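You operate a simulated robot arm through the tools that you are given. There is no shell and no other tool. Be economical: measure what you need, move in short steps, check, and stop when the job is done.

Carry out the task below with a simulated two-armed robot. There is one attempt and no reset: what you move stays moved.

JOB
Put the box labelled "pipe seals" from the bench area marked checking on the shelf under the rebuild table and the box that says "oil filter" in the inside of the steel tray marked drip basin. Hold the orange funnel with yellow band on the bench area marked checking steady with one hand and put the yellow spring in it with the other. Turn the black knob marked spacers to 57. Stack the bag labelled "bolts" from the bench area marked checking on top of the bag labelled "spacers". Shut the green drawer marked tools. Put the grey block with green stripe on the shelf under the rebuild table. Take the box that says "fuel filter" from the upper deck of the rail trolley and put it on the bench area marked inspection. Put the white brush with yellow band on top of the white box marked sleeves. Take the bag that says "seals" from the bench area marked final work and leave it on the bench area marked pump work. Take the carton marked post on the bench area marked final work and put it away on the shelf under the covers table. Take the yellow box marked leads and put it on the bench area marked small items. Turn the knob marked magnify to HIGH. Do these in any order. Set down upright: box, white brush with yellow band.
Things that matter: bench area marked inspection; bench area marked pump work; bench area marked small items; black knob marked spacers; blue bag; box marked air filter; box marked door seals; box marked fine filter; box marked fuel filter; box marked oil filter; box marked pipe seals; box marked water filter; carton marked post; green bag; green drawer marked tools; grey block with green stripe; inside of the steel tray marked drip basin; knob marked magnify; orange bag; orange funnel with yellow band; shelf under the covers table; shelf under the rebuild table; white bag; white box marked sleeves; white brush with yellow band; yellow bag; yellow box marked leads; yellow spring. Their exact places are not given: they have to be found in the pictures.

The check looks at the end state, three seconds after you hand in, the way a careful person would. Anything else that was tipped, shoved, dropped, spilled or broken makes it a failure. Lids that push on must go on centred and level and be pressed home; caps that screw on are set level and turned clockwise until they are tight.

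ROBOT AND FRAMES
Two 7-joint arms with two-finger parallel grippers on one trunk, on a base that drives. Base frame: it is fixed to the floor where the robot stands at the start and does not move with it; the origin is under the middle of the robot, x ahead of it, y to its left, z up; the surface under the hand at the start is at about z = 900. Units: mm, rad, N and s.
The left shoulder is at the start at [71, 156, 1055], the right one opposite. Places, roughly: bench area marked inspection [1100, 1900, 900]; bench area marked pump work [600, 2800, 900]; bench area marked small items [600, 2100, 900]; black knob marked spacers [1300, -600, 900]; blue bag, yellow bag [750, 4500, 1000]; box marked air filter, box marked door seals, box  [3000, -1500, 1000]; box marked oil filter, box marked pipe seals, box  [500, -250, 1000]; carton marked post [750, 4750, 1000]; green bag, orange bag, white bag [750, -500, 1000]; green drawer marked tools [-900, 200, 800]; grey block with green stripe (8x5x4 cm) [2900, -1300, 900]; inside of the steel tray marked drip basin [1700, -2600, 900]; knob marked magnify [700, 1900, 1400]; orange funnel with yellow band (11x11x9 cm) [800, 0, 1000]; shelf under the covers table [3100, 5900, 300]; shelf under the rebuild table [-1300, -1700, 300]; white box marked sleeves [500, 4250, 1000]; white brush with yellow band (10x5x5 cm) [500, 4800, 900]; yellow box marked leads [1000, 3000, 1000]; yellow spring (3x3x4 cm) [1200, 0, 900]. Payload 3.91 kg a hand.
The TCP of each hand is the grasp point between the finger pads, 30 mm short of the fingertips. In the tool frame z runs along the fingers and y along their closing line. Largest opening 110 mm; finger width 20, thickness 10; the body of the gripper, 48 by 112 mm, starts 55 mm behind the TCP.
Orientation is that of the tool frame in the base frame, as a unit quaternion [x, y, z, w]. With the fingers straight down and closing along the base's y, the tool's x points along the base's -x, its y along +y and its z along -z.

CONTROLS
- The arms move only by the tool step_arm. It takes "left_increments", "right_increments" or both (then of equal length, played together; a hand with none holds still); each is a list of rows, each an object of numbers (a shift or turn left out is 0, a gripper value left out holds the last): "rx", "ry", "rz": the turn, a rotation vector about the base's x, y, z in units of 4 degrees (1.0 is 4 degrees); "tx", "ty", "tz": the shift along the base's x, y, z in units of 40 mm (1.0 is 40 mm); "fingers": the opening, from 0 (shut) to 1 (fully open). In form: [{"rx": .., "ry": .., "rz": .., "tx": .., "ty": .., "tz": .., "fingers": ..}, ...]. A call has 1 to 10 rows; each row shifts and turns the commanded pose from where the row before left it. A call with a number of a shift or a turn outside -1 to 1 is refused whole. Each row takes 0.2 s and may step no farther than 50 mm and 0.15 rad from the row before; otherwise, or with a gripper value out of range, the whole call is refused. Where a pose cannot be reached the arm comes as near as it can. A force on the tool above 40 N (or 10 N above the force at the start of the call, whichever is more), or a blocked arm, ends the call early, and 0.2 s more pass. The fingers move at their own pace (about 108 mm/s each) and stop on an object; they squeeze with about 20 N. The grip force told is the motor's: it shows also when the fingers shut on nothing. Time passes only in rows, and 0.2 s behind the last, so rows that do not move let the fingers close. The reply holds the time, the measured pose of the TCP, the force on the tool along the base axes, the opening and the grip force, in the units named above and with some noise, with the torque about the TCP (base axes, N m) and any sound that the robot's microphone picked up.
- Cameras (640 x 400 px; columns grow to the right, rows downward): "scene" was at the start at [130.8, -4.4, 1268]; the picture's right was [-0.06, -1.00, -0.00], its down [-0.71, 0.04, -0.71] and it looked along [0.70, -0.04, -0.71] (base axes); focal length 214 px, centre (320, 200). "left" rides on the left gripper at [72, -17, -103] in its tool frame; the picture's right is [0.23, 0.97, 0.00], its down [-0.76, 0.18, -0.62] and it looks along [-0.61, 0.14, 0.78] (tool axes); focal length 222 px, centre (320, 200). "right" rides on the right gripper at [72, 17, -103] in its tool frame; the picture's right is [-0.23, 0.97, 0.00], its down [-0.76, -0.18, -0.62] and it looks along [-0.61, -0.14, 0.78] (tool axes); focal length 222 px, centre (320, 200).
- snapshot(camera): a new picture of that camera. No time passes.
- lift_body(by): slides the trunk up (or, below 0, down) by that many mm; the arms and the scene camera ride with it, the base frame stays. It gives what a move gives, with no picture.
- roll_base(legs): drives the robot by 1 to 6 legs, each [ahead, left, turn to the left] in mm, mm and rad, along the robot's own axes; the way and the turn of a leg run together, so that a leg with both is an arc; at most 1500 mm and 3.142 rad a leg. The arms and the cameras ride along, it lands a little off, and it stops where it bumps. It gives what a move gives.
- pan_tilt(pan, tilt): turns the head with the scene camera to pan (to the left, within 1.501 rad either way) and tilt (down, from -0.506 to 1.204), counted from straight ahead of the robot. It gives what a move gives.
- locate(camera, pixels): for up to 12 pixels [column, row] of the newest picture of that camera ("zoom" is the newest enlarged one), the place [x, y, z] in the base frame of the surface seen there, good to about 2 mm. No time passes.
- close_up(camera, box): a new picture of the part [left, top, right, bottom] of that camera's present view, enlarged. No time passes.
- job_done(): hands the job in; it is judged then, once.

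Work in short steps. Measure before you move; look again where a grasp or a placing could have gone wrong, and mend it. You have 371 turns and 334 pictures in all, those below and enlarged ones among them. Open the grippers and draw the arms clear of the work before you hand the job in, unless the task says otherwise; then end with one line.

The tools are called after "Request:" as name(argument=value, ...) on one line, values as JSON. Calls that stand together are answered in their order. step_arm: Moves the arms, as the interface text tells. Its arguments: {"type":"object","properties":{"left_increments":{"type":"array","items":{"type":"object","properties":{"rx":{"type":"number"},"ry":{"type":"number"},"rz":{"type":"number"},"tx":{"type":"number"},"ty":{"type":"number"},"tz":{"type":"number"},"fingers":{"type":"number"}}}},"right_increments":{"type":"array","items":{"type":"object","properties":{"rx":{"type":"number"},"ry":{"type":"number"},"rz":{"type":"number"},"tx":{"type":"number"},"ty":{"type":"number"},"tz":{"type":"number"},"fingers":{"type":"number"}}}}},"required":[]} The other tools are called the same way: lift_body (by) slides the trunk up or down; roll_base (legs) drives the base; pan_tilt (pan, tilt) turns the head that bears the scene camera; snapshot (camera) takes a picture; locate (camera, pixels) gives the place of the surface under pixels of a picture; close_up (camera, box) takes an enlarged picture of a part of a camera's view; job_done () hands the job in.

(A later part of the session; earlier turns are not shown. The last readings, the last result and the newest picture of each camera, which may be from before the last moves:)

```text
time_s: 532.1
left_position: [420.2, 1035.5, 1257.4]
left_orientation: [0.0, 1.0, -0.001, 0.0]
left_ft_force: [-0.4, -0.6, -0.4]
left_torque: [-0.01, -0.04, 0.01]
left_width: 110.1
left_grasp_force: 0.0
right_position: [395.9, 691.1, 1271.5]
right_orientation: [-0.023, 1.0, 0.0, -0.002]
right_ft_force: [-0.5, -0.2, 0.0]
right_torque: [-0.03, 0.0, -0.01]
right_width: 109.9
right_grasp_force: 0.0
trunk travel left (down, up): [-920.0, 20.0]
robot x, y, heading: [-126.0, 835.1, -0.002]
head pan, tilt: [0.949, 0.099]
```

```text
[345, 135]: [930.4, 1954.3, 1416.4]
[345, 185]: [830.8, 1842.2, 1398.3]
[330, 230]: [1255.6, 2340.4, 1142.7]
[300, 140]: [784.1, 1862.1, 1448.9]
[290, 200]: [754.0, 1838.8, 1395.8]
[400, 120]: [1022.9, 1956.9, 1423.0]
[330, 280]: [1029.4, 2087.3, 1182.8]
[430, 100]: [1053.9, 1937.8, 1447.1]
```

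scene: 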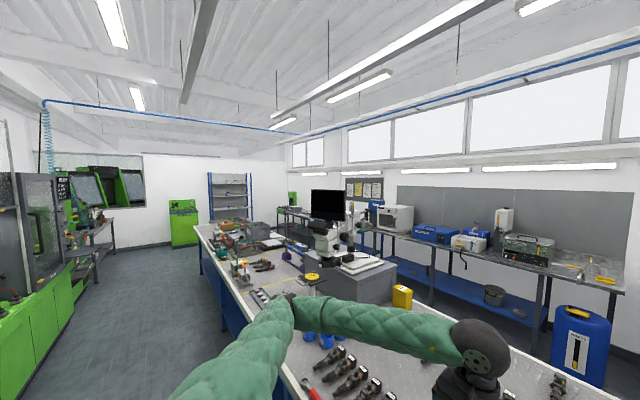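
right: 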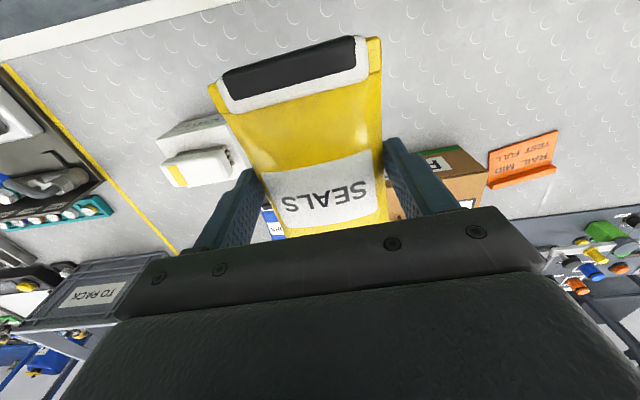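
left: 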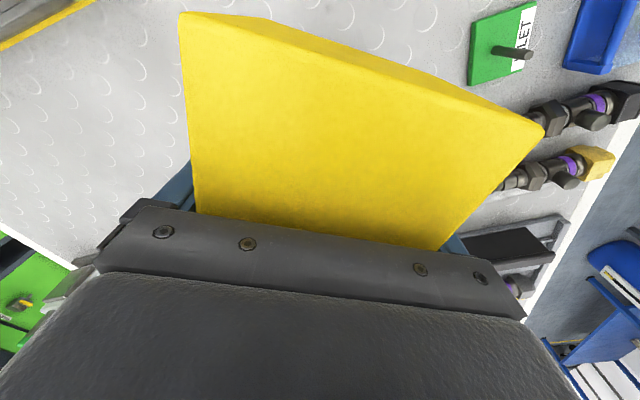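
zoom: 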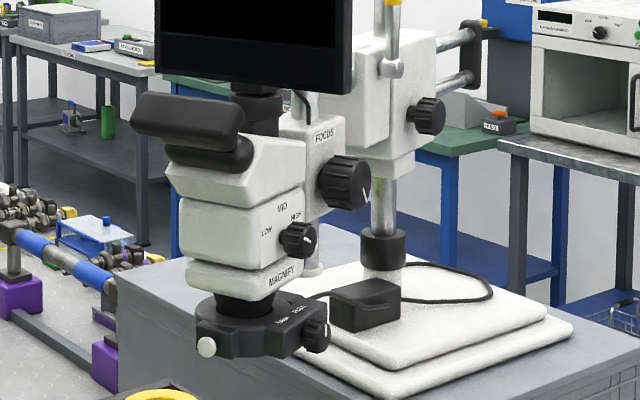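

The MAGNIFY knob is at zoom (298,240) with LOW/MED/HIGH. I zoom further.

Request:
close_up(camera="scene", box=[320, 234, 352, 258])

Request:
locate(camera="zoom", pixels=[[310, 262], [290, 250], [375, 240], [330, 280], [160, 210], [270, 120], [380, 160], [300, 380], [350, 230], [345, 300]])

```text
16.00 times, centred on (336, 246) of scene
```

zoom: 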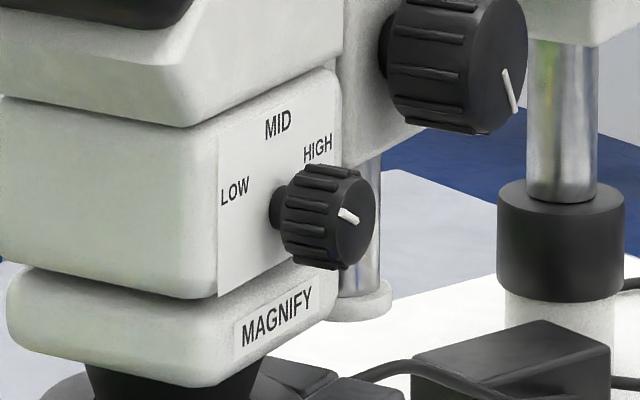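

```text
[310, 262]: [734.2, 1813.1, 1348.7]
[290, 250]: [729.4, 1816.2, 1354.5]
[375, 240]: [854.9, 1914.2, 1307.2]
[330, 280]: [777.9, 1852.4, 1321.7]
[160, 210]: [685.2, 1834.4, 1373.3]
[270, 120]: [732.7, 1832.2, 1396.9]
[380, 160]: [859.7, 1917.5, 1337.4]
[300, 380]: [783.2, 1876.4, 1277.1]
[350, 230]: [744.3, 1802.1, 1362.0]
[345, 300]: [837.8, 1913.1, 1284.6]
```

Request:
locate(camera="zoom", pixels=[[235, 190], [278, 124], [318, 149], [349, 222], [340, 211], [357, 222], [365, 190], [338, 262], [372, 225], [328, 225], [275, 205]])

```text
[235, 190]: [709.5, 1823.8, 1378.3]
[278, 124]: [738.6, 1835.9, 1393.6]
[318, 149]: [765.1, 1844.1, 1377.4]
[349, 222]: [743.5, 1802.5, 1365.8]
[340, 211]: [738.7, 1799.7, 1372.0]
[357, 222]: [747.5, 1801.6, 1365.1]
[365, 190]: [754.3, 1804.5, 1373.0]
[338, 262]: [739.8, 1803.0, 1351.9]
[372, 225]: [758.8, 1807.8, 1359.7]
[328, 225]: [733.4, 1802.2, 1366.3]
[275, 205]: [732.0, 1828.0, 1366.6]
```

MAGNIFY: panel faces (0.34,-0.94,0.09); LOW is up-left, HIGH up-right, pointer now on LOW; knob axis ≈(737,1835,1361), face at y≈1802. I will grip it with the right hand pointing +y, turned 20°, from a base nearer. First the left arm goes out of the way and the base moves.

Request:
step_arm(left_increments=[{"tx": -0.5, "ty": 0.8}, {"tx": -0.5, "ty": 0.8}, {"tx": -0.5, "ty": 0.8}, {"tx": -0.5, "ty": 0.8}, {"tx": -0.5, "ty": 0.8}, {"tx": -0.5, "ty": 0.8}, {"tx": -0.5, "ty": 0.8}, {"tx": -0.5, "ty": 0.7}])

Request:
roll_base(legs=[[0, 600, 0], [80, 0, 0]])

Request:
pan_tilt(pan=0.4, tilt=0.25)

Request:
snapshot(camera="scene")

```text
time_s: 533.9
left_position: [273.4, 1294.6, 1256.9]
left_orientation: [0.002, 1.0, -0.001, 0.0]
left_ft_force: [-0.6, -0.3, -0.1]
left_torque: [0.0, -0.01, -0.01]
left_width: 110.1
left_grasp_force: 0.2
left hand out of reach, approached as far as the arm can: row 6, 7
right_position: [394.0, 690.3, 1271.5]
right_orientation: [-0.023, 1.0, 0.0, -0.002]
right_ft_force: [-0.4, -0.8, 0.5]
right_torque: [0.01, -0.02, -0.03]
right_width: 109.9
right_grasp_force: 0.0
trunk travel left (down, up): [-920.0, 20.0]
robot x, y, heading: [-124.6, 837.8, -0.003]
head pan, tilt: [0.949, 0.099]
```

```text
time_s: 537.9
left_position: [347.1, 1887.4, 1256.3]
left_orientation: [-0.003, 1.0, -0.002, 0.0]
left_ft_force: [-0.3, -0.2, -0.4]
left_torque: [0.0, 0.0, 0.01]
left_width: 110.0
left_grasp_force: 0.0
right_position: [472.2, 1284.4, 1271.3]
right_orientation: [-0.027, 1.0, 0.0, -0.003]
right_ft_force: [-0.5, 0.4, 1.1]
right_torque: [-0.01, 0.0, -0.03]
right_width: 110.0
right_grasp_force: 0.1
trunk travel left (down, up): [-920.0, 20.0]
robot x, y, heading: [-48.9, 1424.9, 0.008]
head pan, tilt: [0.949, 0.099]
```

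```text
time_s: 538.9
left_position: [348.4, 1887.2, 1256.6]
left_orientation: [-0.004, 1.0, -0.001, -0.001]
left_ft_force: [-0.2, 0.6, 0.0]
left_torque: [-0.01, -0.05, -0.01]
left_width: 110.1
left_grasp_force: 0.1
right_position: [472.4, 1285.4, 1270.8]
right_orientation: [-0.028, 1.0, 0.001, -0.002]
right_ft_force: [-0.5, -0.5, -0.7]
right_torque: [0.01, -0.03, -0.03]
right_width: 110.0
right_grasp_force: 0.1
trunk travel left (down, up): [-920.0, 20.0]
robot x, y, heading: [-48.6, 1426.2, -0.0]
head pan, tilt: [0.4, 0.25]
```

```text
160 pictures are left
```

scene: 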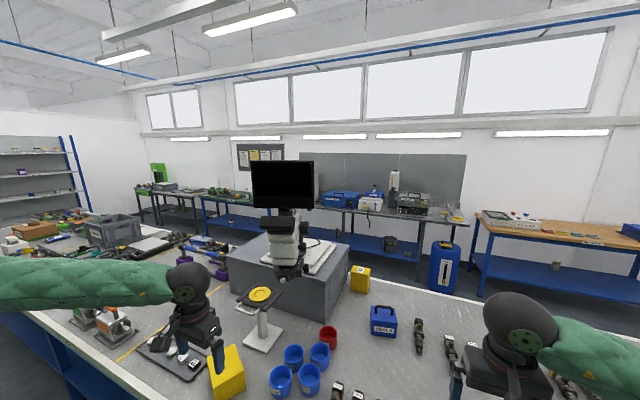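

I tilt the right hand to point +y while moving it toward the microscope's side, fingers opened to 60 mm.

Request:
step_arm(right_increments=[{"rx": 1, "tx": 0.5, "ty": 0.3, "tz": 0.25, "fingers": 0.5}, {"rx": 1, "tx": 0.5, "ty": 0.3, "tz": 0.25}, {"rx": 1, "tx": 0.5, "ty": 0.3, "tz": 0.25}, {"rx": 1, "tx": 0.5, "ty": 0.3, "tz": 0.25}, {"rx": 1, "tx": 0.5, "ty": 0.3, "tz": 0.25}, {"rx": 1, "tx": 0.5, "ty": 0.3, "tz": 0.25}, {"rx": 1, "tx": 0.5, "ty": 0.3, "tz": 0.25}, {"rx": 1, "tx": 0.5, "ty": 0.3, "tz": 0.25}, {"rx": 1, "tx": 0.5, "ty": 0.3, "tz": 0.25}, {"rx": 1, "tx": 0.5, "ty": 0.3, "tz": 0.25}])

Request:
step_arm(right_increments=[{"rx": 1, "tx": 0.2, "ty": 0.3}, {"rx": 1, "tx": 0.2, "ty": 0.3}, {"rx": 1, "tx": 0.2, "ty": 0.3}, {"rx": 1, "tx": 0.2, "ty": 0.3}, {"rx": 1, "tx": 0.2, "ty": 0.3}, {"rx": 1, "tx": 0.2, "ty": 0.3}, {"rx": 1, "tx": 0.2, "ty": 0.3}, {"rx": 1, "tx": 0.2, "ty": 0.3}, {"rx": 1, "tx": 0.2, "ty": 0.3}, {"rx": 1, "tx": 0.2, "ty": 0.3}])

Request:
step_arm(right_increments=[{"rx": 1}, {"rx": 1}, {"rx": 0.5}, {"rz": 1}, {"rz": 1}, {"rz": 1}, {"rz": 1}, {"rz": 1}])

Request:
snapshot(camera="scene")

```text
time_s: 541.0
left_position: [350.2, 1888.1, 1257.3]
left_orientation: [-0.003, 1.0, -0.001, 0.0]
left_ft_force: [-0.8, 0.4, 0.0]
left_torque: [-0.01, 0.03, 0.01]
left_width: 110.1
left_grasp_force: 0.0
right_position: [676.6, 1404.4, 1370.7]
right_orientation: [-0.026, 0.94, 0.341, 0.006]
right_ft_force: [-0.5, -0.6, 0.1]
right_torque: [-0.01, 0.03, 0.0]
right_width: 54.7
right_grasp_force: 0.0
trunk travel left (down, up): [-920.0, 20.0]
robot x, y, heading: [-45.8, 1425.9, 0.006]
head pan, tilt: [0.4, 0.25]
```

```text
time_s: 543.2
left_position: [349.8, 1887.7, 1256.5]
left_orientation: [-0.004, 1.0, -0.002, -0.001]
left_ft_force: [-0.1, -0.8, 0.2]
left_torque: [-0.02, 0.02, 0.01]
left_width: 110.1
left_grasp_force: 0.0
right_position: [755.2, 1525.1, 1369.5]
right_orientation: [-0.022, 0.766, 0.642, 0.015]
right_ft_force: [0.3, -0.5, -0.2]
right_torque: [0.03, 0.03, -0.03]
right_width: 54.9
right_grasp_force: 0.2
trunk travel left (down, up): [-920.0, 20.0]
robot x, y, heading: [-44.6, 1426.0, 0.004]
head pan, tilt: [0.4, 0.25]
```

```text
time_s: 545.2
left_position: [405.9, 1854.2, 1253.6]
left_orientation: [0.033, 0.999, -0.001, -0.003]
left_ft_force: [1.1, 1.8, -0.4]
left_torque: [-0.08, 0.06, 0.05]
left_width: 109.7
left_grasp_force: 0.1
right_position: [786.6, 1451.5, 1362.9]
right_orientation: [-0.112, 0.701, 0.7, -0.078]
right_ft_force: [0.4, 0.1, -1.0]
right_torque: [0.07, 0.03, 0.03]
right_width: 55.0
right_grasp_force: 0.1
trunk travel left (down, up): [-920.0, 20.0]
robot x, y, heading: [-29.6, 1427.9, -0.072]
head pan, tilt: [0.4, 0.25]
stopped in row 8 (right hand): the arm was blocked; the commanded pose is now the measured one
```

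```text
159 pictures are left
```

scene: 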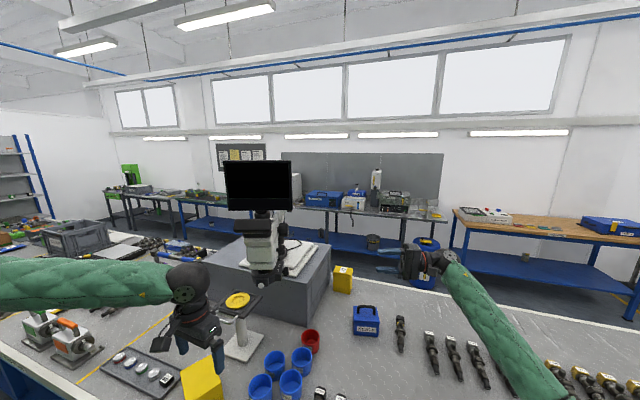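

The arm was blocked: the right elbow seems to have dropped towards the bench. I look down right before moving.

Request:
pan_tilt(pan=-0.4, tilt=0.8)

Request:
snapshot(camera="scene")

Request:
locate(camera="scene", pixels=[[300, 200], [330, 230], [360, 260], [400, 300], [440, 340], [380, 350], [480, 380]])

```text
time_s: 546.4
left_position: [401.0, 1850.5, 1260.7]
left_orientation: [0.03, 1.0, 0.003, 0.0]
left_ft_force: [-0.9, -1.4, -0.7]
left_torque: [-0.02, -0.01, 0.0]
left_width: 110.1
left_grasp_force: 0.1
right_position: [782.2, 1450.7, 1369.1]
right_orientation: [-0.118, 0.697, 0.703, -0.079]
right_ft_force: [-0.3, 0.8, -0.6]
right_torque: [-0.02, -0.02, 0.01]
right_width: 55.0
right_grasp_force: 0.2
trunk travel left (down, up): [-920.0, 20.0]
robot x, y, heading: [-27.8, 1428.9, -0.067]
head pan, tilt: [-0.4, 0.799]
```

```text
158 pictures are left
```

scene: 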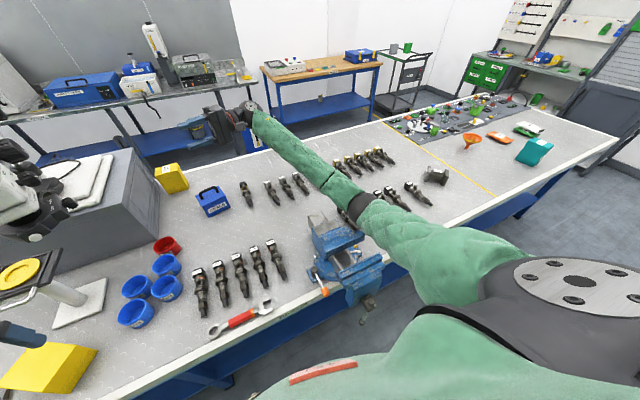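

```text
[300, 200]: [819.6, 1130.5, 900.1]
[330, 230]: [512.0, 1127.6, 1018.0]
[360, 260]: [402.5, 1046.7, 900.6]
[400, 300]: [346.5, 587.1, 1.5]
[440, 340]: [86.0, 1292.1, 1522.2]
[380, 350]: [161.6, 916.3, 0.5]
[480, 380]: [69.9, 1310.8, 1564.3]
```

Request:
locate(camera="scene", pixels=[[358, 205], [340, 190], [310, 160], [280, 135], [390, 225], [420, 250], [330, 240], [345, 215], [320, 220]])

Request:
close_up(camera="scene", box=[280, 150, 440, 320])

```text
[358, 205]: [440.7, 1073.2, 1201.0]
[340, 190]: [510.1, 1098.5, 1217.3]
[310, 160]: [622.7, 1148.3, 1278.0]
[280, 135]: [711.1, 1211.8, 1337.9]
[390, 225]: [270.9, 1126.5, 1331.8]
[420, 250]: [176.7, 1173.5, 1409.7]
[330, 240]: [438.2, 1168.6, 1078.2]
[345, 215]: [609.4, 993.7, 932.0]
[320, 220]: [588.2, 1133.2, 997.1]
```

```text
2.35 times, centred on (360, 235) of scene
```

zoom: 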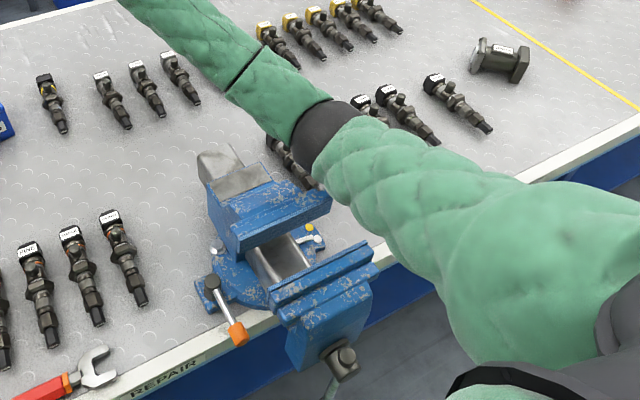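

The elbow is right over the vise. I raise the hand a bit first, then turn back the yaw, and recheck.

Request:
step_arm(right_increments=[{"tz": 0.7, "rz": -0.5}, {"tz": 0.7, "rz": -0.5}, {"tz": 0.7, "rz": -1, "tx": -0.3}, {"tx": -0.5, "rz": -1}, {"tx": -0.5, "rz": -1}])

Request:
close_up(camera="scene", box=[240, 80, 480, 320])

```text
time_s: 547.6
left_position: [402.0, 1861.5, 1255.6]
left_orientation: [0.031, 1.0, -0.001, -0.001]
left_ft_force: [-0.5, 0.1, 0.1]
left_torque: [0.03, 0.02, 0.02]
left_width: 110.0
left_grasp_force: 0.1
right_position: [731.7, 1465.4, 1450.9]
right_orientation: [-0.019, 0.708, 0.705, 0.017]
right_ft_force: [-0.1, -0.1, -0.2]
right_torque: [-0.02, 0.04, 0.01]
right_width: 54.9
right_grasp_force: 0.1
trunk travel left (down, up): [-920.0, 20.0]
robot x, y, heading: [-25.3, 1428.5, -0.064]
head pan, tilt: [-0.4, 0.799]
```

```text
1.67 times, centred on (360, 200) of scene
```

zoom: 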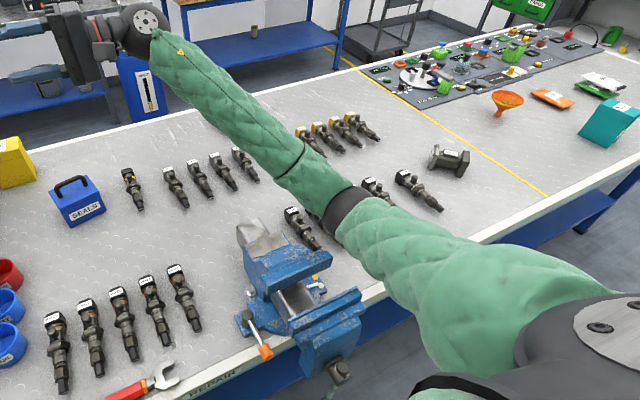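

Elbow is higher now. I pull the hand back 80 mm in -y, correct the heading and shift the base left 230 mm, so the elbow clears the vise.

Request:
step_arm(right_increments=[{"ty": -0.8}, {"ty": -0.8}, {"ty": -0.6}])

Request:
roll_base(legs=[[0, 0, 0.064], [0, 230, 0]])

Request:
pan_tilt(pan=-0.1, tilt=0.6)

Request:
snapshot(camera="scene")

```text
time_s: 548.4
left_position: [401.0, 1859.2, 1255.8]
left_orientation: [0.03, 1.0, -0.002, 0.0]
left_ft_force: [-0.2, -0.7, 0.0]
left_torque: [0.0, 0.0, 0.01]
left_width: 110.0
left_grasp_force: 0.0
right_position: [734.3, 1377.9, 1450.5]
right_orientation: [-0.019, 0.708, 0.705, 0.017]
right_ft_force: [0.0, 0.8, 0.1]
right_torque: [0.0, 0.02, 0.03]
right_width: 54.8
right_grasp_force: 0.0
trunk travel left (down, up): [-920.0, 20.0]
robot x, y, heading: [-28.0, 1426.7, -0.065]
head pan, tilt: [-0.4, 0.799]
```

```text
time_s: 550.1
left_position: [444.9, 1968.5, 1257.9]
left_orientation: [0.072, 0.997, -0.005, 0.008]
left_ft_force: [-0.2, 1.9, -0.4]
left_torque: [-0.12, 0.0, 0.01]
left_width: 109.5
left_grasp_force: 0.1
right_position: [736.0, 1451.8, 1482.2]
right_orientation: [-0.003, 0.715, 0.696, 0.068]
right_ft_force: [-0.8, -0.7, -0.1]
right_torque: [0.05, -0.02, -0.08]
right_width: 54.9
right_grasp_force: 0.1
trunk travel left (down, up): [-920.0, 20.0]
robot x, y, heading: [1.9, 1562.7, -0.137]
head pan, tilt: [-0.4, 0.799]
stopped in leg 2: the robot was blocked; the commanded pose is now the measured one
```

```text
time_s: 550.9
left_position: [447.0, 1961.3, 1261.8]
left_orientation: [0.07, 0.998, -0.003, 0.006]
left_ft_force: [0.3, 0.0, -0.2]
left_torque: [0.0, 0.03, 0.01]
left_width: 109.9
left_grasp_force: 0.1
right_position: [741.4, 1443.3, 1479.8]
right_orientation: [0.0, 0.712, 0.699, 0.064]
right_ft_force: [-0.5, -0.3, -0.2]
right_torque: [0.06, 0.04, 0.0]
right_width: 55.1
right_grasp_force: 0.2
trunk travel left (down, up): [-920.0, 20.0]
robot x, y, heading: [-2.7, 1562.8, -0.142]
head pan, tilt: [-0.099, 0.6]
```

```text
155 pictures are left
```

scene: 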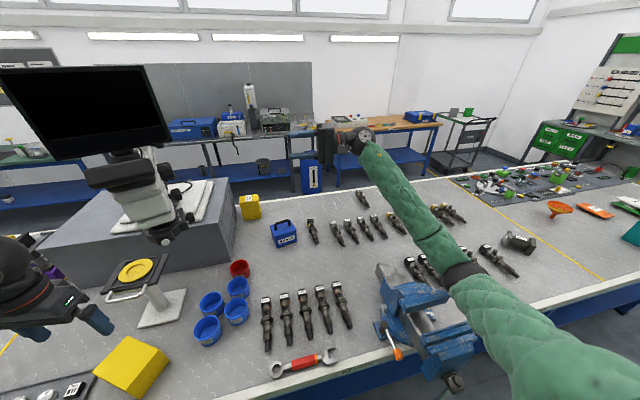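

The upper arm is beside the vise and pushes on it. I strafe right away from it and then straighten the arm before repositioning.

Request:
roll_base(legs=[[0, -160, 0]])

Request:
step_arm(right_increments=[{"rx": -1, "tz": 0.2}, {"rx": -1, "tz": 0.2}, {"rx": -1}, {"rx": -1}, {"rx": -1}, {"rx": -1}, {"rx": -1}, {"rx": -1}, {"rx": -1}, {"rx": -1}])

Request:
step_arm(right_increments=[{"rx": -1, "tx": -0.4}, {"rx": -1, "tx": -0.4}, {"rx": -1, "tx": -0.4}, {"rx": -1, "tx": -0.4}, {"rx": -1, "tx": -0.4}, {"rx": -1, "tx": -0.4}, {"rx": -1, "tx": -0.4}, {"rx": -1, "tx": -0.4}, {"rx": -1, "tx": -0.4}, {"rx": -1, "tx": -0.4}])

Request:
snapshot(camera="scene")

```text
time_s: 552.3
left_position: [427.4, 1806.2, 1258.1]
left_orientation: [0.068, 0.998, -0.004, 0.003]
left_ft_force: [0.1, 0.5, 0.2]
left_torque: [-0.01, 0.0, -0.01]
left_width: 110.0
left_grasp_force: 0.1
right_position: [724.5, 1295.4, 1475.9]
right_orientation: [-0.002, 0.713, 0.699, 0.06]
right_ft_force: [0.0, 0.8, 0.2]
right_torque: [0.0, 0.03, 0.0]
right_width: 54.8
right_grasp_force: 0.0
trunk travel left (down, up): [-920.0, 20.0]
robot x, y, heading: [-21.2, 1397.4, -0.135]
head pan, tilt: [-0.099, 0.6]
```

```text
time_s: 554.5
left_position: [428.0, 1804.8, 1257.9]
left_orientation: [0.067, 0.998, -0.003, 0.003]
left_ft_force: [0.6, 0.1, 1.2]
left_torque: [0.01, -0.01, -0.01]
left_width: 110.1
left_grasp_force: 0.0
right_position: [724.5, 1292.0, 1492.9]
right_orientation: [-0.023, 0.909, 0.413, 0.054]
right_ft_force: [0.2, -0.4, -0.1]
right_torque: [0.0, 0.01, 0.01]
right_width: 54.8
right_grasp_force: 0.0
trunk travel left (down, up): [-920.0, 20.0]
robot x, y, heading: [-23.4, 1400.8, -0.138]
head pan, tilt: [-0.099, 0.6]
```

```text
time_s: 556.7
left_position: [427.0, 1804.0, 1258.6]
left_orientation: [0.068, 0.998, -0.003, 0.004]
left_ft_force: [-0.8, -0.1, -0.2]
left_torque: [-0.04, 0.0, 0.0]
left_width: 109.9
left_grasp_force: 0.0
right_position: [564.0, 1292.6, 1490.3]
right_orientation: [-0.04, 0.995, 0.077, 0.044]
right_ft_force: [0.2, 1.7, 0.0]
right_torque: [0.03, 0.0, -0.03]
right_width: 55.0
right_grasp_force: 0.1
trunk travel left (down, up): [-920.0, 20.0]
robot x, y, heading: [-21.4, 1397.8, -0.131]
head pan, tilt: [-0.099, 0.6]
```

```text
154 pictures are left
```

scene: 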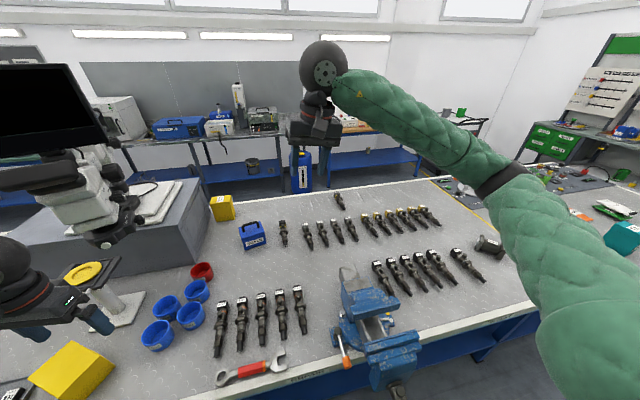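

Elbow is high again and the vise is unmoved. I shift the base left to y≈1630 and turn it 20° left, so the right hand can point at the knob more easily.

Request:
roll_base(legs=[[-60, 240, 0], [0, 0, 0.48]])

Request:
snapshot(camera="scene")

```text
time_s: 559.9
left_position: [168.6, 2219.7, 1258.4]
left_orientation: [-0.17, 0.986, -0.002, 0.003]
left_ft_force: [-0.2, 0.3, -0.6]
left_torque: [-0.03, -0.01, 0.02]
left_width: 110.0
left_grasp_force: 0.2
right_position: [523.7, 1828.6, 1489.9]
right_orientation: [-0.274, 0.958, 0.085, 0.024]
right_ft_force: [0.9, -0.1, 0.2]
right_torque: [-0.01, -0.03, -0.02]
right_width: 55.2
right_grasp_force: 0.2
trunk travel left (down, up): [-920.0, 20.0]
robot x, y, heading: [-48.1, 1654.2, 0.346]
head pan, tilt: [-0.099, 0.6]
```

```text
153 pictures are left
```

scene: 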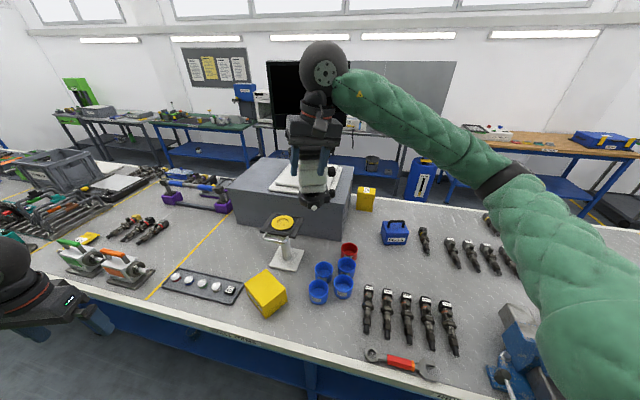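

The right hand is too near the eyepiece; I move it right (-y) and down, then tilt about the computed axis.

Request:
step_arm(right_increments=[{"ty": -1}, {"ty": -1}, {"ty": -1}, {"ty": -1}, {"ty": -1}, {"ty": -1}, {"ty": -1, "tx": 0.4}, {"ty": -0.8, "tx": 0.6}, {"tx": 0.8}])

Request:
step_arm(right_increments=[{"rx": 0.93, "ry": 0.345, "rz": 0.06, "tx": 0.2, "tz": -0.2}, {"rx": 0.93, "ry": 0.345, "rz": 0.06, "tx": 0.2, "tz": -0.2}, {"rx": 0.93, "ry": 0.345, "rz": 0.06, "tx": 0.2, "tz": -0.2}, {"rx": 0.93, "ry": 0.345, "rz": 0.06, "tx": 0.2, "tz": -0.2}, {"rx": 0.93, "ry": 0.345, "rz": 0.06, "tx": 0.2, "tz": -0.2}, {"rx": 0.93, "ry": 0.345, "rz": 0.06, "tx": 0.2, "tz": -0.2}, {"rx": 0.93, "ry": 0.345, "rz": 0.06, "tx": 0.2, "tz": -0.2}, {"rx": 0.93, "ry": 0.345, "rz": 0.06, "tx": 0.2, "tz": -0.2}, {"rx": 0.93, "ry": 0.345, "rz": 0.06, "tx": 0.2, "tz": -0.2}, {"rx": 0.93, "ry": 0.345, "rz": 0.06, "tx": 0.2, "tz": -0.2}])

Request:
pan_tilt(pan=-0.5, tilt=0.6)

Request:
snapshot(camera="scene")

```text
time_s: 561.9
left_position: [167.7, 2221.9, 1257.7]
left_orientation: [-0.169, 0.986, -0.003, 0.004]
left_ft_force: [-0.1, 0.1, -0.9]
left_torque: [-0.03, 0.01, -0.01]
left_width: 110.1
left_grasp_force: 0.2
right_position: [596.3, 1516.2, 1490.5]
right_orientation: [-0.274, 0.958, 0.085, 0.024]
right_ft_force: [0.0, 0.3, -0.6]
right_torque: [0.01, 0.0, 0.0]
right_width: 54.7
right_grasp_force: 0.1
trunk travel left (down, up): [-920.0, 20.0]
robot x, y, heading: [-48.4, 1652.9, 0.336]
head pan, tilt: [-0.099, 0.6]
```

```text
time_s: 564.1
left_position: [167.3, 2220.2, 1258.7]
left_orientation: [-0.169, 0.986, -0.003, 0.004]
left_ft_force: [0.1, 0.1, 0.0]
left_torque: [0.0, 0.0, 0.0]
left_width: 110.1
left_grasp_force: 0.0
right_position: [677.4, 1516.1, 1409.4]
right_orientation: [-0.26, 0.87, 0.419, -0.004]
right_ft_force: [-0.4, -0.3, 0.7]
right_torque: [0.02, 0.0, -0.03]
right_width: 55.0
right_grasp_force: 0.1
trunk travel left (down, up): [-920.0, 20.0]
robot x, y, heading: [-48.0, 1653.7, 0.339]
head pan, tilt: [-0.099, 0.6]
```

```text
time_s: 565.0
left_position: [166.0, 2220.4, 1257.7]
left_orientation: [-0.169, 0.986, -0.002, 0.003]
left_ft_force: [0.2, 0.8, 0.1]
left_torque: [-0.02, 0.01, -0.01]
left_width: 110.1
left_grasp_force: 0.0
right_position: [674.6, 1515.8, 1409.5]
right_orientation: [-0.26, 0.87, 0.419, -0.004]
right_ft_force: [0.1, 1.0, 0.2]
right_torque: [-0.01, 0.03, -0.01]
right_width: 55.1
right_grasp_force: 0.1
trunk travel left (down, up): [-920.0, 20.0]
robot x, y, heading: [-47.4, 1654.7, 0.344]
head pan, tilt: [-0.499, 0.6]
```

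```text
152 pictures are left
```

scene: 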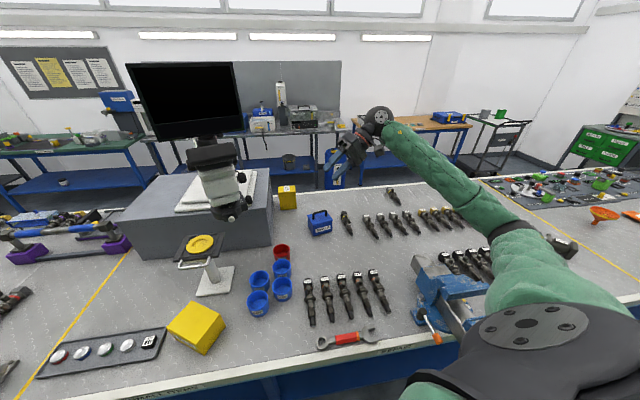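

Request:
locate(camera="scene", pixels=[[508, 228], [480, 205], [450, 180], [540, 260], [440, 270], [430, 300], [520, 240]])

```text
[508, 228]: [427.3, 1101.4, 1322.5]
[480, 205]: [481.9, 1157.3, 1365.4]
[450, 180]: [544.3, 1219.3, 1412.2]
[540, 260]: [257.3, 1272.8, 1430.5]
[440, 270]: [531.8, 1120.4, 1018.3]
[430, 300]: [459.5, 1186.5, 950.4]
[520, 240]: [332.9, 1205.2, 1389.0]
```

Elbow still hangs over the vise. I pull the hand 160 mm right and shift the base 230 mm left (+y), so that the elbow comes over the free bench.

Request:
step_arm(right_increments=[{"ty": -1}, {"ty": -1}, {"ty": -1}, {"ty": -1}])

Request:
roll_base(legs=[[76, 217, 0]])

Request:
step_arm(right_increments=[{"rx": 0.93, "ry": 0.345, "rz": 0.06}, {"rx": 0.93, "ry": 0.345, "rz": 0.06}, {"rx": 0.93, "ry": 0.345, "rz": 0.06}, {"rx": 0.93, "ry": 0.345, "rz": 0.06}, {"rx": 0.93, "ry": 0.345, "rz": 0.06}])

Request:
snapshot(camera="scene")

```text
time_s: 566.0
left_position: [167.0, 2218.1, 1258.4]
left_orientation: [-0.17, 0.985, -0.002, 0.005]
left_ft_force: [-0.7, -0.1, -0.2]
left_torque: [0.04, -0.03, -0.02]
left_width: 110.1
left_grasp_force: 0.0
right_position: [672.6, 1354.9, 1409.3]
right_orientation: [-0.26, 0.87, 0.419, -0.005]
right_ft_force: [0.4, -0.4, 0.0]
right_torque: [0.02, 0.01, -0.02]
right_width: 55.0
right_grasp_force: 0.1
trunk travel left (down, up): [-920.0, 20.0]
robot x, y, heading: [-47.7, 1656.4, 0.344]
head pan, tilt: [-0.499, 0.6]
```

```text
time_s: 567.7
left_position: [169.4, 2446.7, 1258.8]
left_orientation: [-0.167, 0.986, -0.003, 0.005]
left_ft_force: [-0.2, 0.3, 0.6]
left_torque: [0.0, -0.02, 0.0]
left_width: 109.9
left_grasp_force: 0.1
right_position: [670.6, 1581.7, 1408.1]
right_orientation: [-0.257, 0.871, 0.419, -0.003]
right_ft_force: [0.5, 0.2, 0.1]
right_torque: [0.0, 0.03, 0.02]
right_width: 54.8
right_grasp_force: 0.1
trunk travel left (down, up): [-920.0, 20.0]
robot x, y, heading: [-48.9, 1885.6, 0.334]
head pan, tilt: [-0.499, 0.6]
```

```text
time_s: 568.9
left_position: [169.4, 2447.7, 1257.4]
left_orientation: [-0.166, 0.986, -0.003, 0.004]
left_ft_force: [-0.5, 0.0, 0.9]
left_torque: [0.03, 0.0, 0.02]
left_width: 109.9
left_grasp_force: 0.0
right_position: [669.8, 1581.6, 1411.5]
right_orientation: [-0.237, 0.787, 0.569, -0.019]
right_ft_force: [-0.3, -0.3, -0.7]
right_torque: [-0.01, 0.01, -0.04]
right_width: 55.2
right_grasp_force: 0.0
trunk travel left (down, up): [-920.0, 20.0]
robot x, y, heading: [-47.7, 1884.2, 0.338]
head pan, tilt: [-0.499, 0.6]
```

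```text
151 pictures are left
```

scene: 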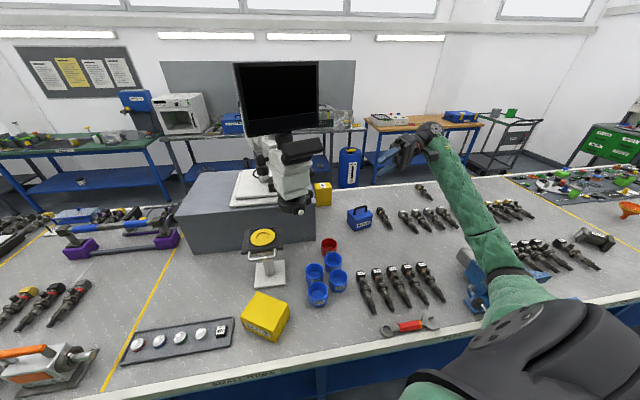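

Request:
locate(camera="scene", pixels=[[500, 268], [485, 240], [470, 210], [475, 285], [455, 180]])

Request:
step_arm(right_increments=[{"rx": 0.93, "ry": 0.345, "rz": 0.06}, {"rx": 0.93, "ry": 0.345, "rz": 0.06}, {"rx": 0.93, "ry": 0.345, "rz": 0.06}, {"rx": 0.7, "ry": 0.25, "rz": 0.04}])

Request:
snapshot(camera="scene")

Request:
snapshot(camera="right")

```text
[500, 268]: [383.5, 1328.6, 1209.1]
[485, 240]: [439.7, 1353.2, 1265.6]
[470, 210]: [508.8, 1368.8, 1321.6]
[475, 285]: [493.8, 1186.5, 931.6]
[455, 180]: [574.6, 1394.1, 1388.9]
```

```text
time_s: 569.9
left_position: [168.8, 2447.7, 1258.2]
left_orientation: [-0.166, 0.986, -0.003, 0.004]
left_ft_force: [0.2, -0.3, -0.5]
left_torque: [0.02, -0.01, 0.0]
left_width: 110.0
left_grasp_force: 0.2
right_position: [671.0, 1582.4, 1410.1]
right_orientation: [-0.219, 0.709, 0.67, -0.028]
right_ft_force: [-0.4, -0.1, 0.0]
right_torque: [0.01, 0.0, -0.02]
right_width: 55.0
right_grasp_force: 0.0
trunk travel left (down, up): [-920.0, 20.0]
robot x, y, heading: [-48.9, 1885.8, 0.338]
head pan, tilt: [-0.499, 0.6]
```

```text
150 pictures are left
```

scene: 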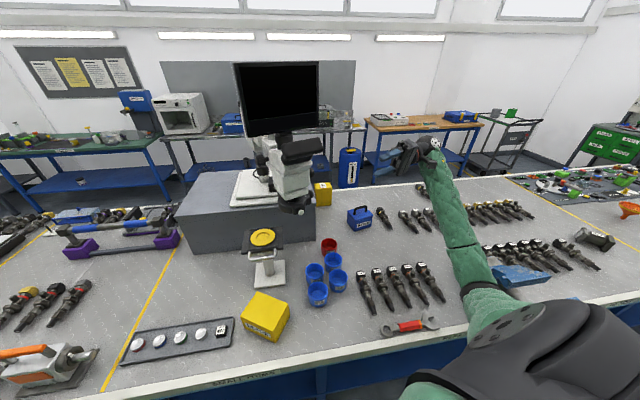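

```text
149 pictures are left
```

right: 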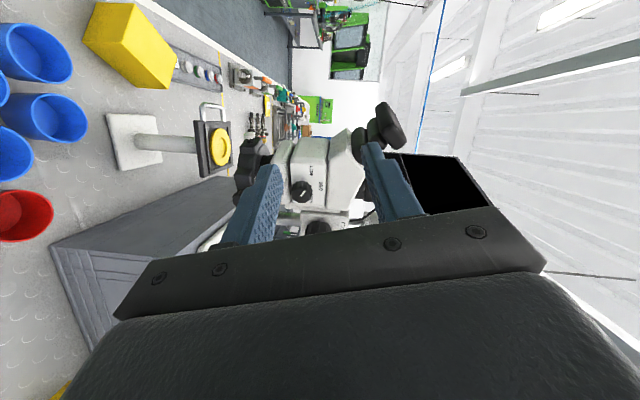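

The hand now points at the knob. I zoom the hand camera and measure the knob accurately.

Request:
close_up(camera="right", box=[270, 150, 360, 240])

Request:
locate(camera="zoom", pixels=[[180, 190], [200, 190], [160, 190], [180, 165], [180, 215], [215, 85], [300, 130], [215, 160], [280, 200], [190, 180]])

```text
4.44 times, centred on (315, 195) of right
```

zoom: 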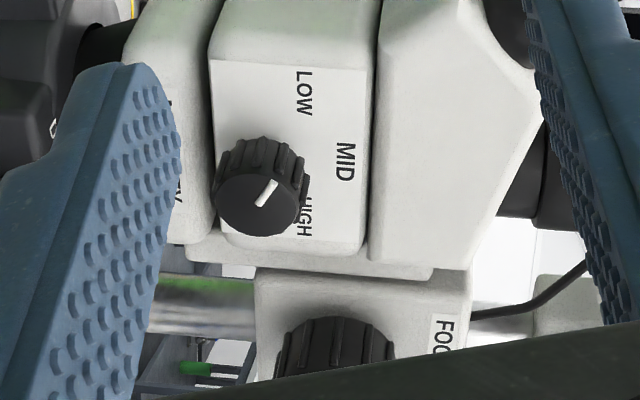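

```text
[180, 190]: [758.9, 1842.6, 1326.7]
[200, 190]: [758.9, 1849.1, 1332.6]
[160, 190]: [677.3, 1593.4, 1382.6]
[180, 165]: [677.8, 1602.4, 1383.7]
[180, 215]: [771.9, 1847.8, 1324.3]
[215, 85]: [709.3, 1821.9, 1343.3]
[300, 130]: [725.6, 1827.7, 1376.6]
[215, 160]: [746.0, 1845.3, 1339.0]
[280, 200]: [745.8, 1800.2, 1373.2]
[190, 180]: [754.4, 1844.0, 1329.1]
```

Request:
locate(camera="zoom", pixels=[[258, 205], [225, 205], [298, 210], [255, 175], [262, 233], [261, 203], [274, 183], [303, 93], [345, 160], [305, 225], [262, 145]])

```text
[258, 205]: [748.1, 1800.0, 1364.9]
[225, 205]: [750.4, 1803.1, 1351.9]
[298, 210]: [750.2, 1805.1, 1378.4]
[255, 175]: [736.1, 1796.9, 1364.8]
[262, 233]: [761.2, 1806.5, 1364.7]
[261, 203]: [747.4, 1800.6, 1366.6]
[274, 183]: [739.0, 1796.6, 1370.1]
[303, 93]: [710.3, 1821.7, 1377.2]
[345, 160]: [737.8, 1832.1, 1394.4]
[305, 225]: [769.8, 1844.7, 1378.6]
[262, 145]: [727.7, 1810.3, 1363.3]
```

Knob face centre (748.5,1801,1365), pointer at -64° from up (LOW); HIGH is at +65°, i.e. +128° about the tool axis. I move to 60 mm in front, pre-rolled -20°.

Request:
step_arm(right_increments=[{"tx": 0.5, "ty": 0.81, "tz": -0.225, "rx": 0.34, "ry": -0.94, "rz": 0.06}, {"tx": 0.5, "ty": 0.81, "tz": -0.225, "rx": 0.34, "ry": -0.94, "rz": 0.06}, {"tx": 0.5, "ty": 0.81, "tz": -0.225, "rx": 0.34, "ry": -0.94, "rz": 0.06}, {"tx": 0.5, "ty": 0.81, "tz": -0.225, "rx": 0.34, "ry": -0.94, "rz": 0.06}, {"tx": 0.5, "ty": 0.81, "tz": -0.225, "rx": 0.34, "ry": -0.94, "rz": 0.06}])

Request:
close_up(camera="right", box=[220, 100, 420, 240])

Request:
close_up(camera="scene", box=[220, 90, 480, 280])

```text
time_s: 571.1
left_position: [171.5, 2450.7, 1256.6]
left_orientation: [-0.166, 0.986, -0.004, 0.005]
left_ft_force: [0.6, 1.2, -0.2]
left_torque: [-0.05, -0.01, 0.0]
left_width: 109.9
left_grasp_force: 0.0
right_position: [772.9, 1741.9, 1363.2]
right_orientation: [-0.333, 0.661, 0.665, 0.093]
right_ft_force: [-0.9, 0.1, 0.2]
right_torque: [-0.02, 0.04, 0.03]
right_width: 54.9
right_grasp_force: 0.1
trunk travel left (down, up): [-920.0, 20.0]
robot x, y, heading: [-50.2, 1886.8, 0.333]
head pan, tilt: [-0.499, 0.6]
```

```text
2.86 times, centred on (320, 170) of right
```

zoom: 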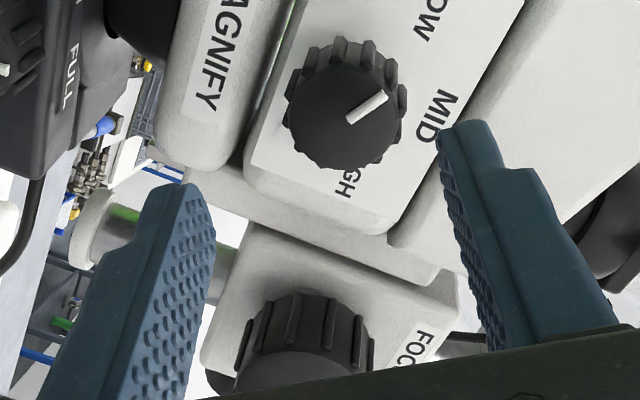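

```text
2.11 times, centred on (350, 185) of scene
```

zoom: 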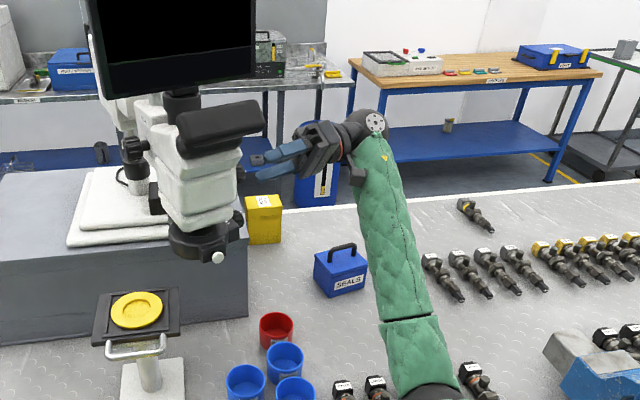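

I advance in small rows until the pads surround the knob.

Request:
step_arm(right_increments=[{"tx": -0.15, "ty": 0.36}, {"tx": -0.15, "ty": 0.36, "tz": 0.03}, {"tx": -0.15, "ty": 0.36}, {"tx": -0.13, "ty": 0.3}, {}])

Request:
close_up(camera="right", box=[220, 100, 420, 240])

```text
time_s: 572.3
left_position: [168.7, 2450.3, 1258.1]
left_orientation: [-0.167, 0.986, -0.002, 0.004]
left_ft_force: [0.1, 0.2, -0.2]
left_torque: [0.0, 0.0, -0.03]
left_width: 109.8
left_grasp_force: 0.1
right_position: [746.9, 1799.8, 1364.9]
right_orientation: [-0.334, 0.661, 0.665, 0.093]
right_ft_force: [1.1, 0.7, 0.1]
right_torque: [-0.02, 0.02, -0.01]
right_width: 55.1
right_grasp_force: 0.0
trunk travel left (down, up): [-920.0, 20.0]
robot x, y, heading: [-49.5, 1884.5, 0.338]
head pan, tilt: [-0.499, 0.6]
```

```text
2.86 times, centred on (320, 170) of right
```

zoom: 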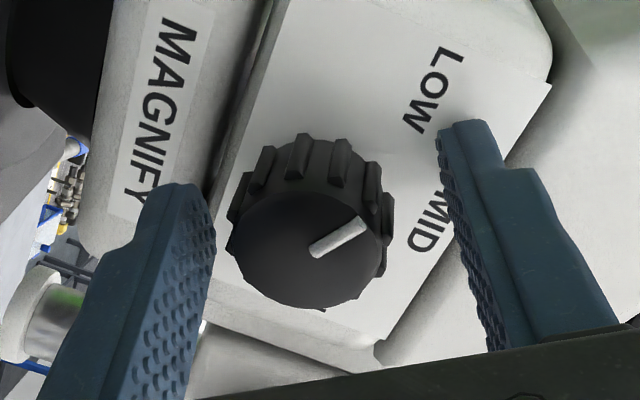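

The knob sits between the pads. I close and read the forces.

Request:
step_arm(right_increments=[{"fingers": 0.3}, {"fingers": 0.3}, {"fingers": 0.1}, {"fingers": 0.1}, {}])

Request:
close_up(camera="right", box=[220, 100, 420, 240])

```text
time_s: 573.5
left_position: [169.6, 2449.2, 1258.1]
left_orientation: [-0.167, 0.986, -0.002, 0.005]
left_ft_force: [-0.2, 0.4, -0.1]
left_torque: [0.0, 0.0, -0.01]
left_width: 109.8
left_grasp_force: 0.1
right_position: [748.7, 1800.2, 1363.6]
right_orientation: [-0.333, 0.662, 0.665, 0.092]
right_ft_force: [0.4, 3.4, -19.9]
right_torque: [0.8, 0.57, 0.12]
right_width: 33.3
right_grasp_force: 44.8
trunk travel left (down, up): [-920.0, 20.0]
robot x, y, heading: [-46.8, 1886.9, 0.333]
head pan, tilt: [-0.499, 0.6]
```

```text
2.86 times, centred on (320, 170) of right
```

zoom: 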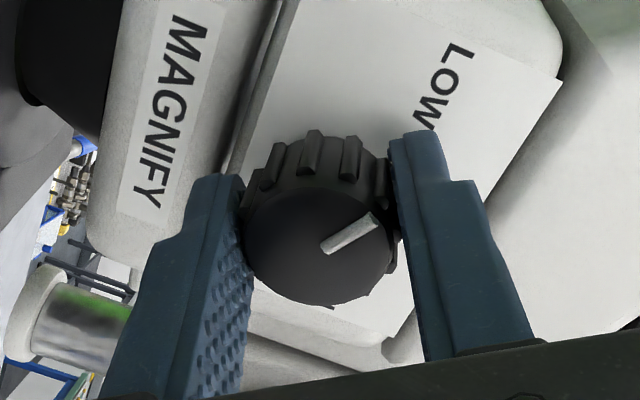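

Gripped, with ~20 N in -z; I relieve by moving 2 mm down.

Request:
step_arm(right_increments=[{"tz": -0.06}, {}])

```text
time_s: 574.1
left_position: [170.6, 2449.5, 1257.9]
left_orientation: [-0.167, 0.986, -0.002, 0.004]
left_ft_force: [0.3, -0.1, 0.0]
left_torque: [0.02, 0.01, 0.01]
left_width: 109.9
left_grasp_force: 0.0
right_position: [750.0, 1800.4, 1364.6]
right_orientation: [-0.333, 0.661, 0.665, 0.095]
right_ft_force: [16.3, 3.5, 9.1]
right_torque: [0.54, 0.44, 0.46]
right_width: 33.6
right_grasp_force: 45.5
trunk travel left (down, up): [-920.0, 20.0]
robot x, y, heading: [-46.3, 1888.1, 0.334]
head pan, tilt: [-0.499, 0.6]
```

Forces are modest. I turn +40° about the tool axis (10 rows).

Request:
step_arm(right_increments=[{"rx": -0.33, "ry": 0.94, "rz": -0.08}, {"rx": -0.33, "ry": 0.94, "rz": -0.08}, {"rx": -0.33, "ry": 0.94, "rz": -0.08}, {"rx": -0.33, "ry": 0.94, "rz": -0.08}, {"rx": -0.33, "ry": 0.94, "rz": -0.08}, {"rx": -0.33, "ry": 0.94, "rz": -0.08}, {"rx": -0.33, "ry": 0.94, "rz": -0.08}, {"rx": -0.33, "ry": 0.94, "rz": -0.08}, {"rx": -0.33, "ry": 0.94, "rz": -0.08}, {"rx": -0.33, "ry": 0.94, "rz": -0.08}])

Request:
close_up(camera="right", box=[220, 100, 420, 240])

```text
time_s: 576.3
left_position: [168.1, 2450.4, 1258.4]
left_orientation: [-0.166, 0.986, -0.003, 0.004]
left_ft_force: [1.0, -0.2, -0.3]
left_torque: [0.0, 0.0, 0.02]
left_width: 109.9
left_grasp_force: 0.0
right_position: [747.5, 1799.5, 1364.0]
right_orientation: [-0.092, 0.736, 0.655, -0.144]
right_ft_force: [14.6, 3.2, 23.7]
right_torque: [1.21, 0.32, 0.53]
right_width: 33.3
right_grasp_force: 45.4
trunk travel left (down, up): [-920.0, 20.0]
robot x, y, heading: [-47.6, 1883.1, 0.335]
head pan, tilt: [-0.499, 0.6]
```

```text
2.86 times, centred on (320, 170) of right
```

zoom: 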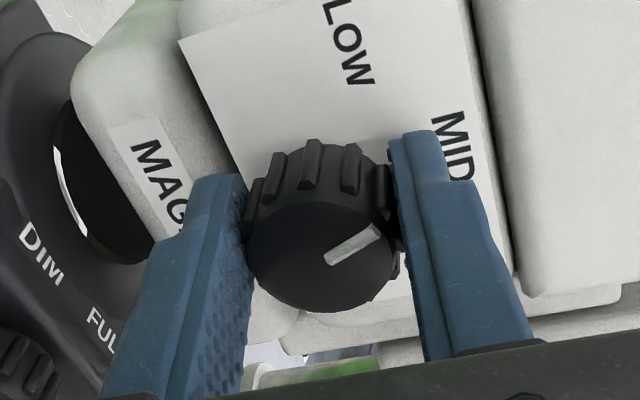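

The knob turns with the hand. I continue another 40°, easing 2 mm up and 1 mm +x.

Request:
step_arm(right_increments=[{"rx": -0.33, "ry": 0.94, "rz": -0.08, "tz": 0.04, "tx": 0.03}, {"rx": -0.33, "ry": 0.94, "rz": -0.08, "tz": 0.01}, {"rx": -0.33, "ry": 0.94, "rz": -0.08}, {"rx": -0.33, "ry": 0.94, "rz": -0.08}, {"rx": -0.33, "ry": 0.94, "rz": -0.08}, {"rx": -0.33, "ry": 0.94, "rz": -0.08}, {"rx": -0.33, "ry": 0.94, "rz": -0.08}, {"rx": -0.33, "ry": 0.94, "rz": -0.08}, {"rx": -0.33, "ry": 0.94, "rz": -0.08}, {"rx": -0.33, "ry": 0.94, "rz": -0.08}])

Request:
close_up(camera="right", box=[220, 100, 420, 240])

```text
time_s: 578.5
left_position: [168.4, 2450.7, 1257.0]
left_orientation: [-0.166, 0.986, -0.003, 0.004]
left_ft_force: [0.8, 0.5, 0.0]
left_torque: [-0.03, 0.03, 0.0]
left_width: 110.1
left_grasp_force: 0.2
right_position: [747.8, 1801.8, 1366.4]
right_orientation: [0.15, 0.724, 0.572, -0.355]
right_ft_force: [4.0, 7.4, 7.0]
right_torque: [0.31, 0.05, -1.28]
right_width: 32.4
right_grasp_force: 45.2
trunk travel left (down, up): [-920.0, 20.0]
robot x, y, heading: [-49.0, 1884.8, 0.339]
head pan, tilt: [-0.499, 0.6]
stopped in row 10 (right hand): the force on the tool passed its limit at 41 N (the readings are from after the stop); the commanded pose is now the measured one
```

```text
2.86 times, centred on (320, 170) of right
```

zoom: 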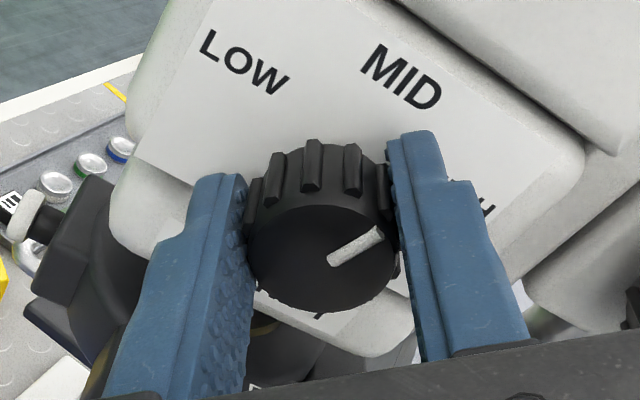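

Request:
locate(camera="zoom", pixels=[[332, 258], [376, 233], [320, 262], [300, 260]])

```text
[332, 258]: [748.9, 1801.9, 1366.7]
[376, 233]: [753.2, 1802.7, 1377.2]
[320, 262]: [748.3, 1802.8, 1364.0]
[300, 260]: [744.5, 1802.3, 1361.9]
```

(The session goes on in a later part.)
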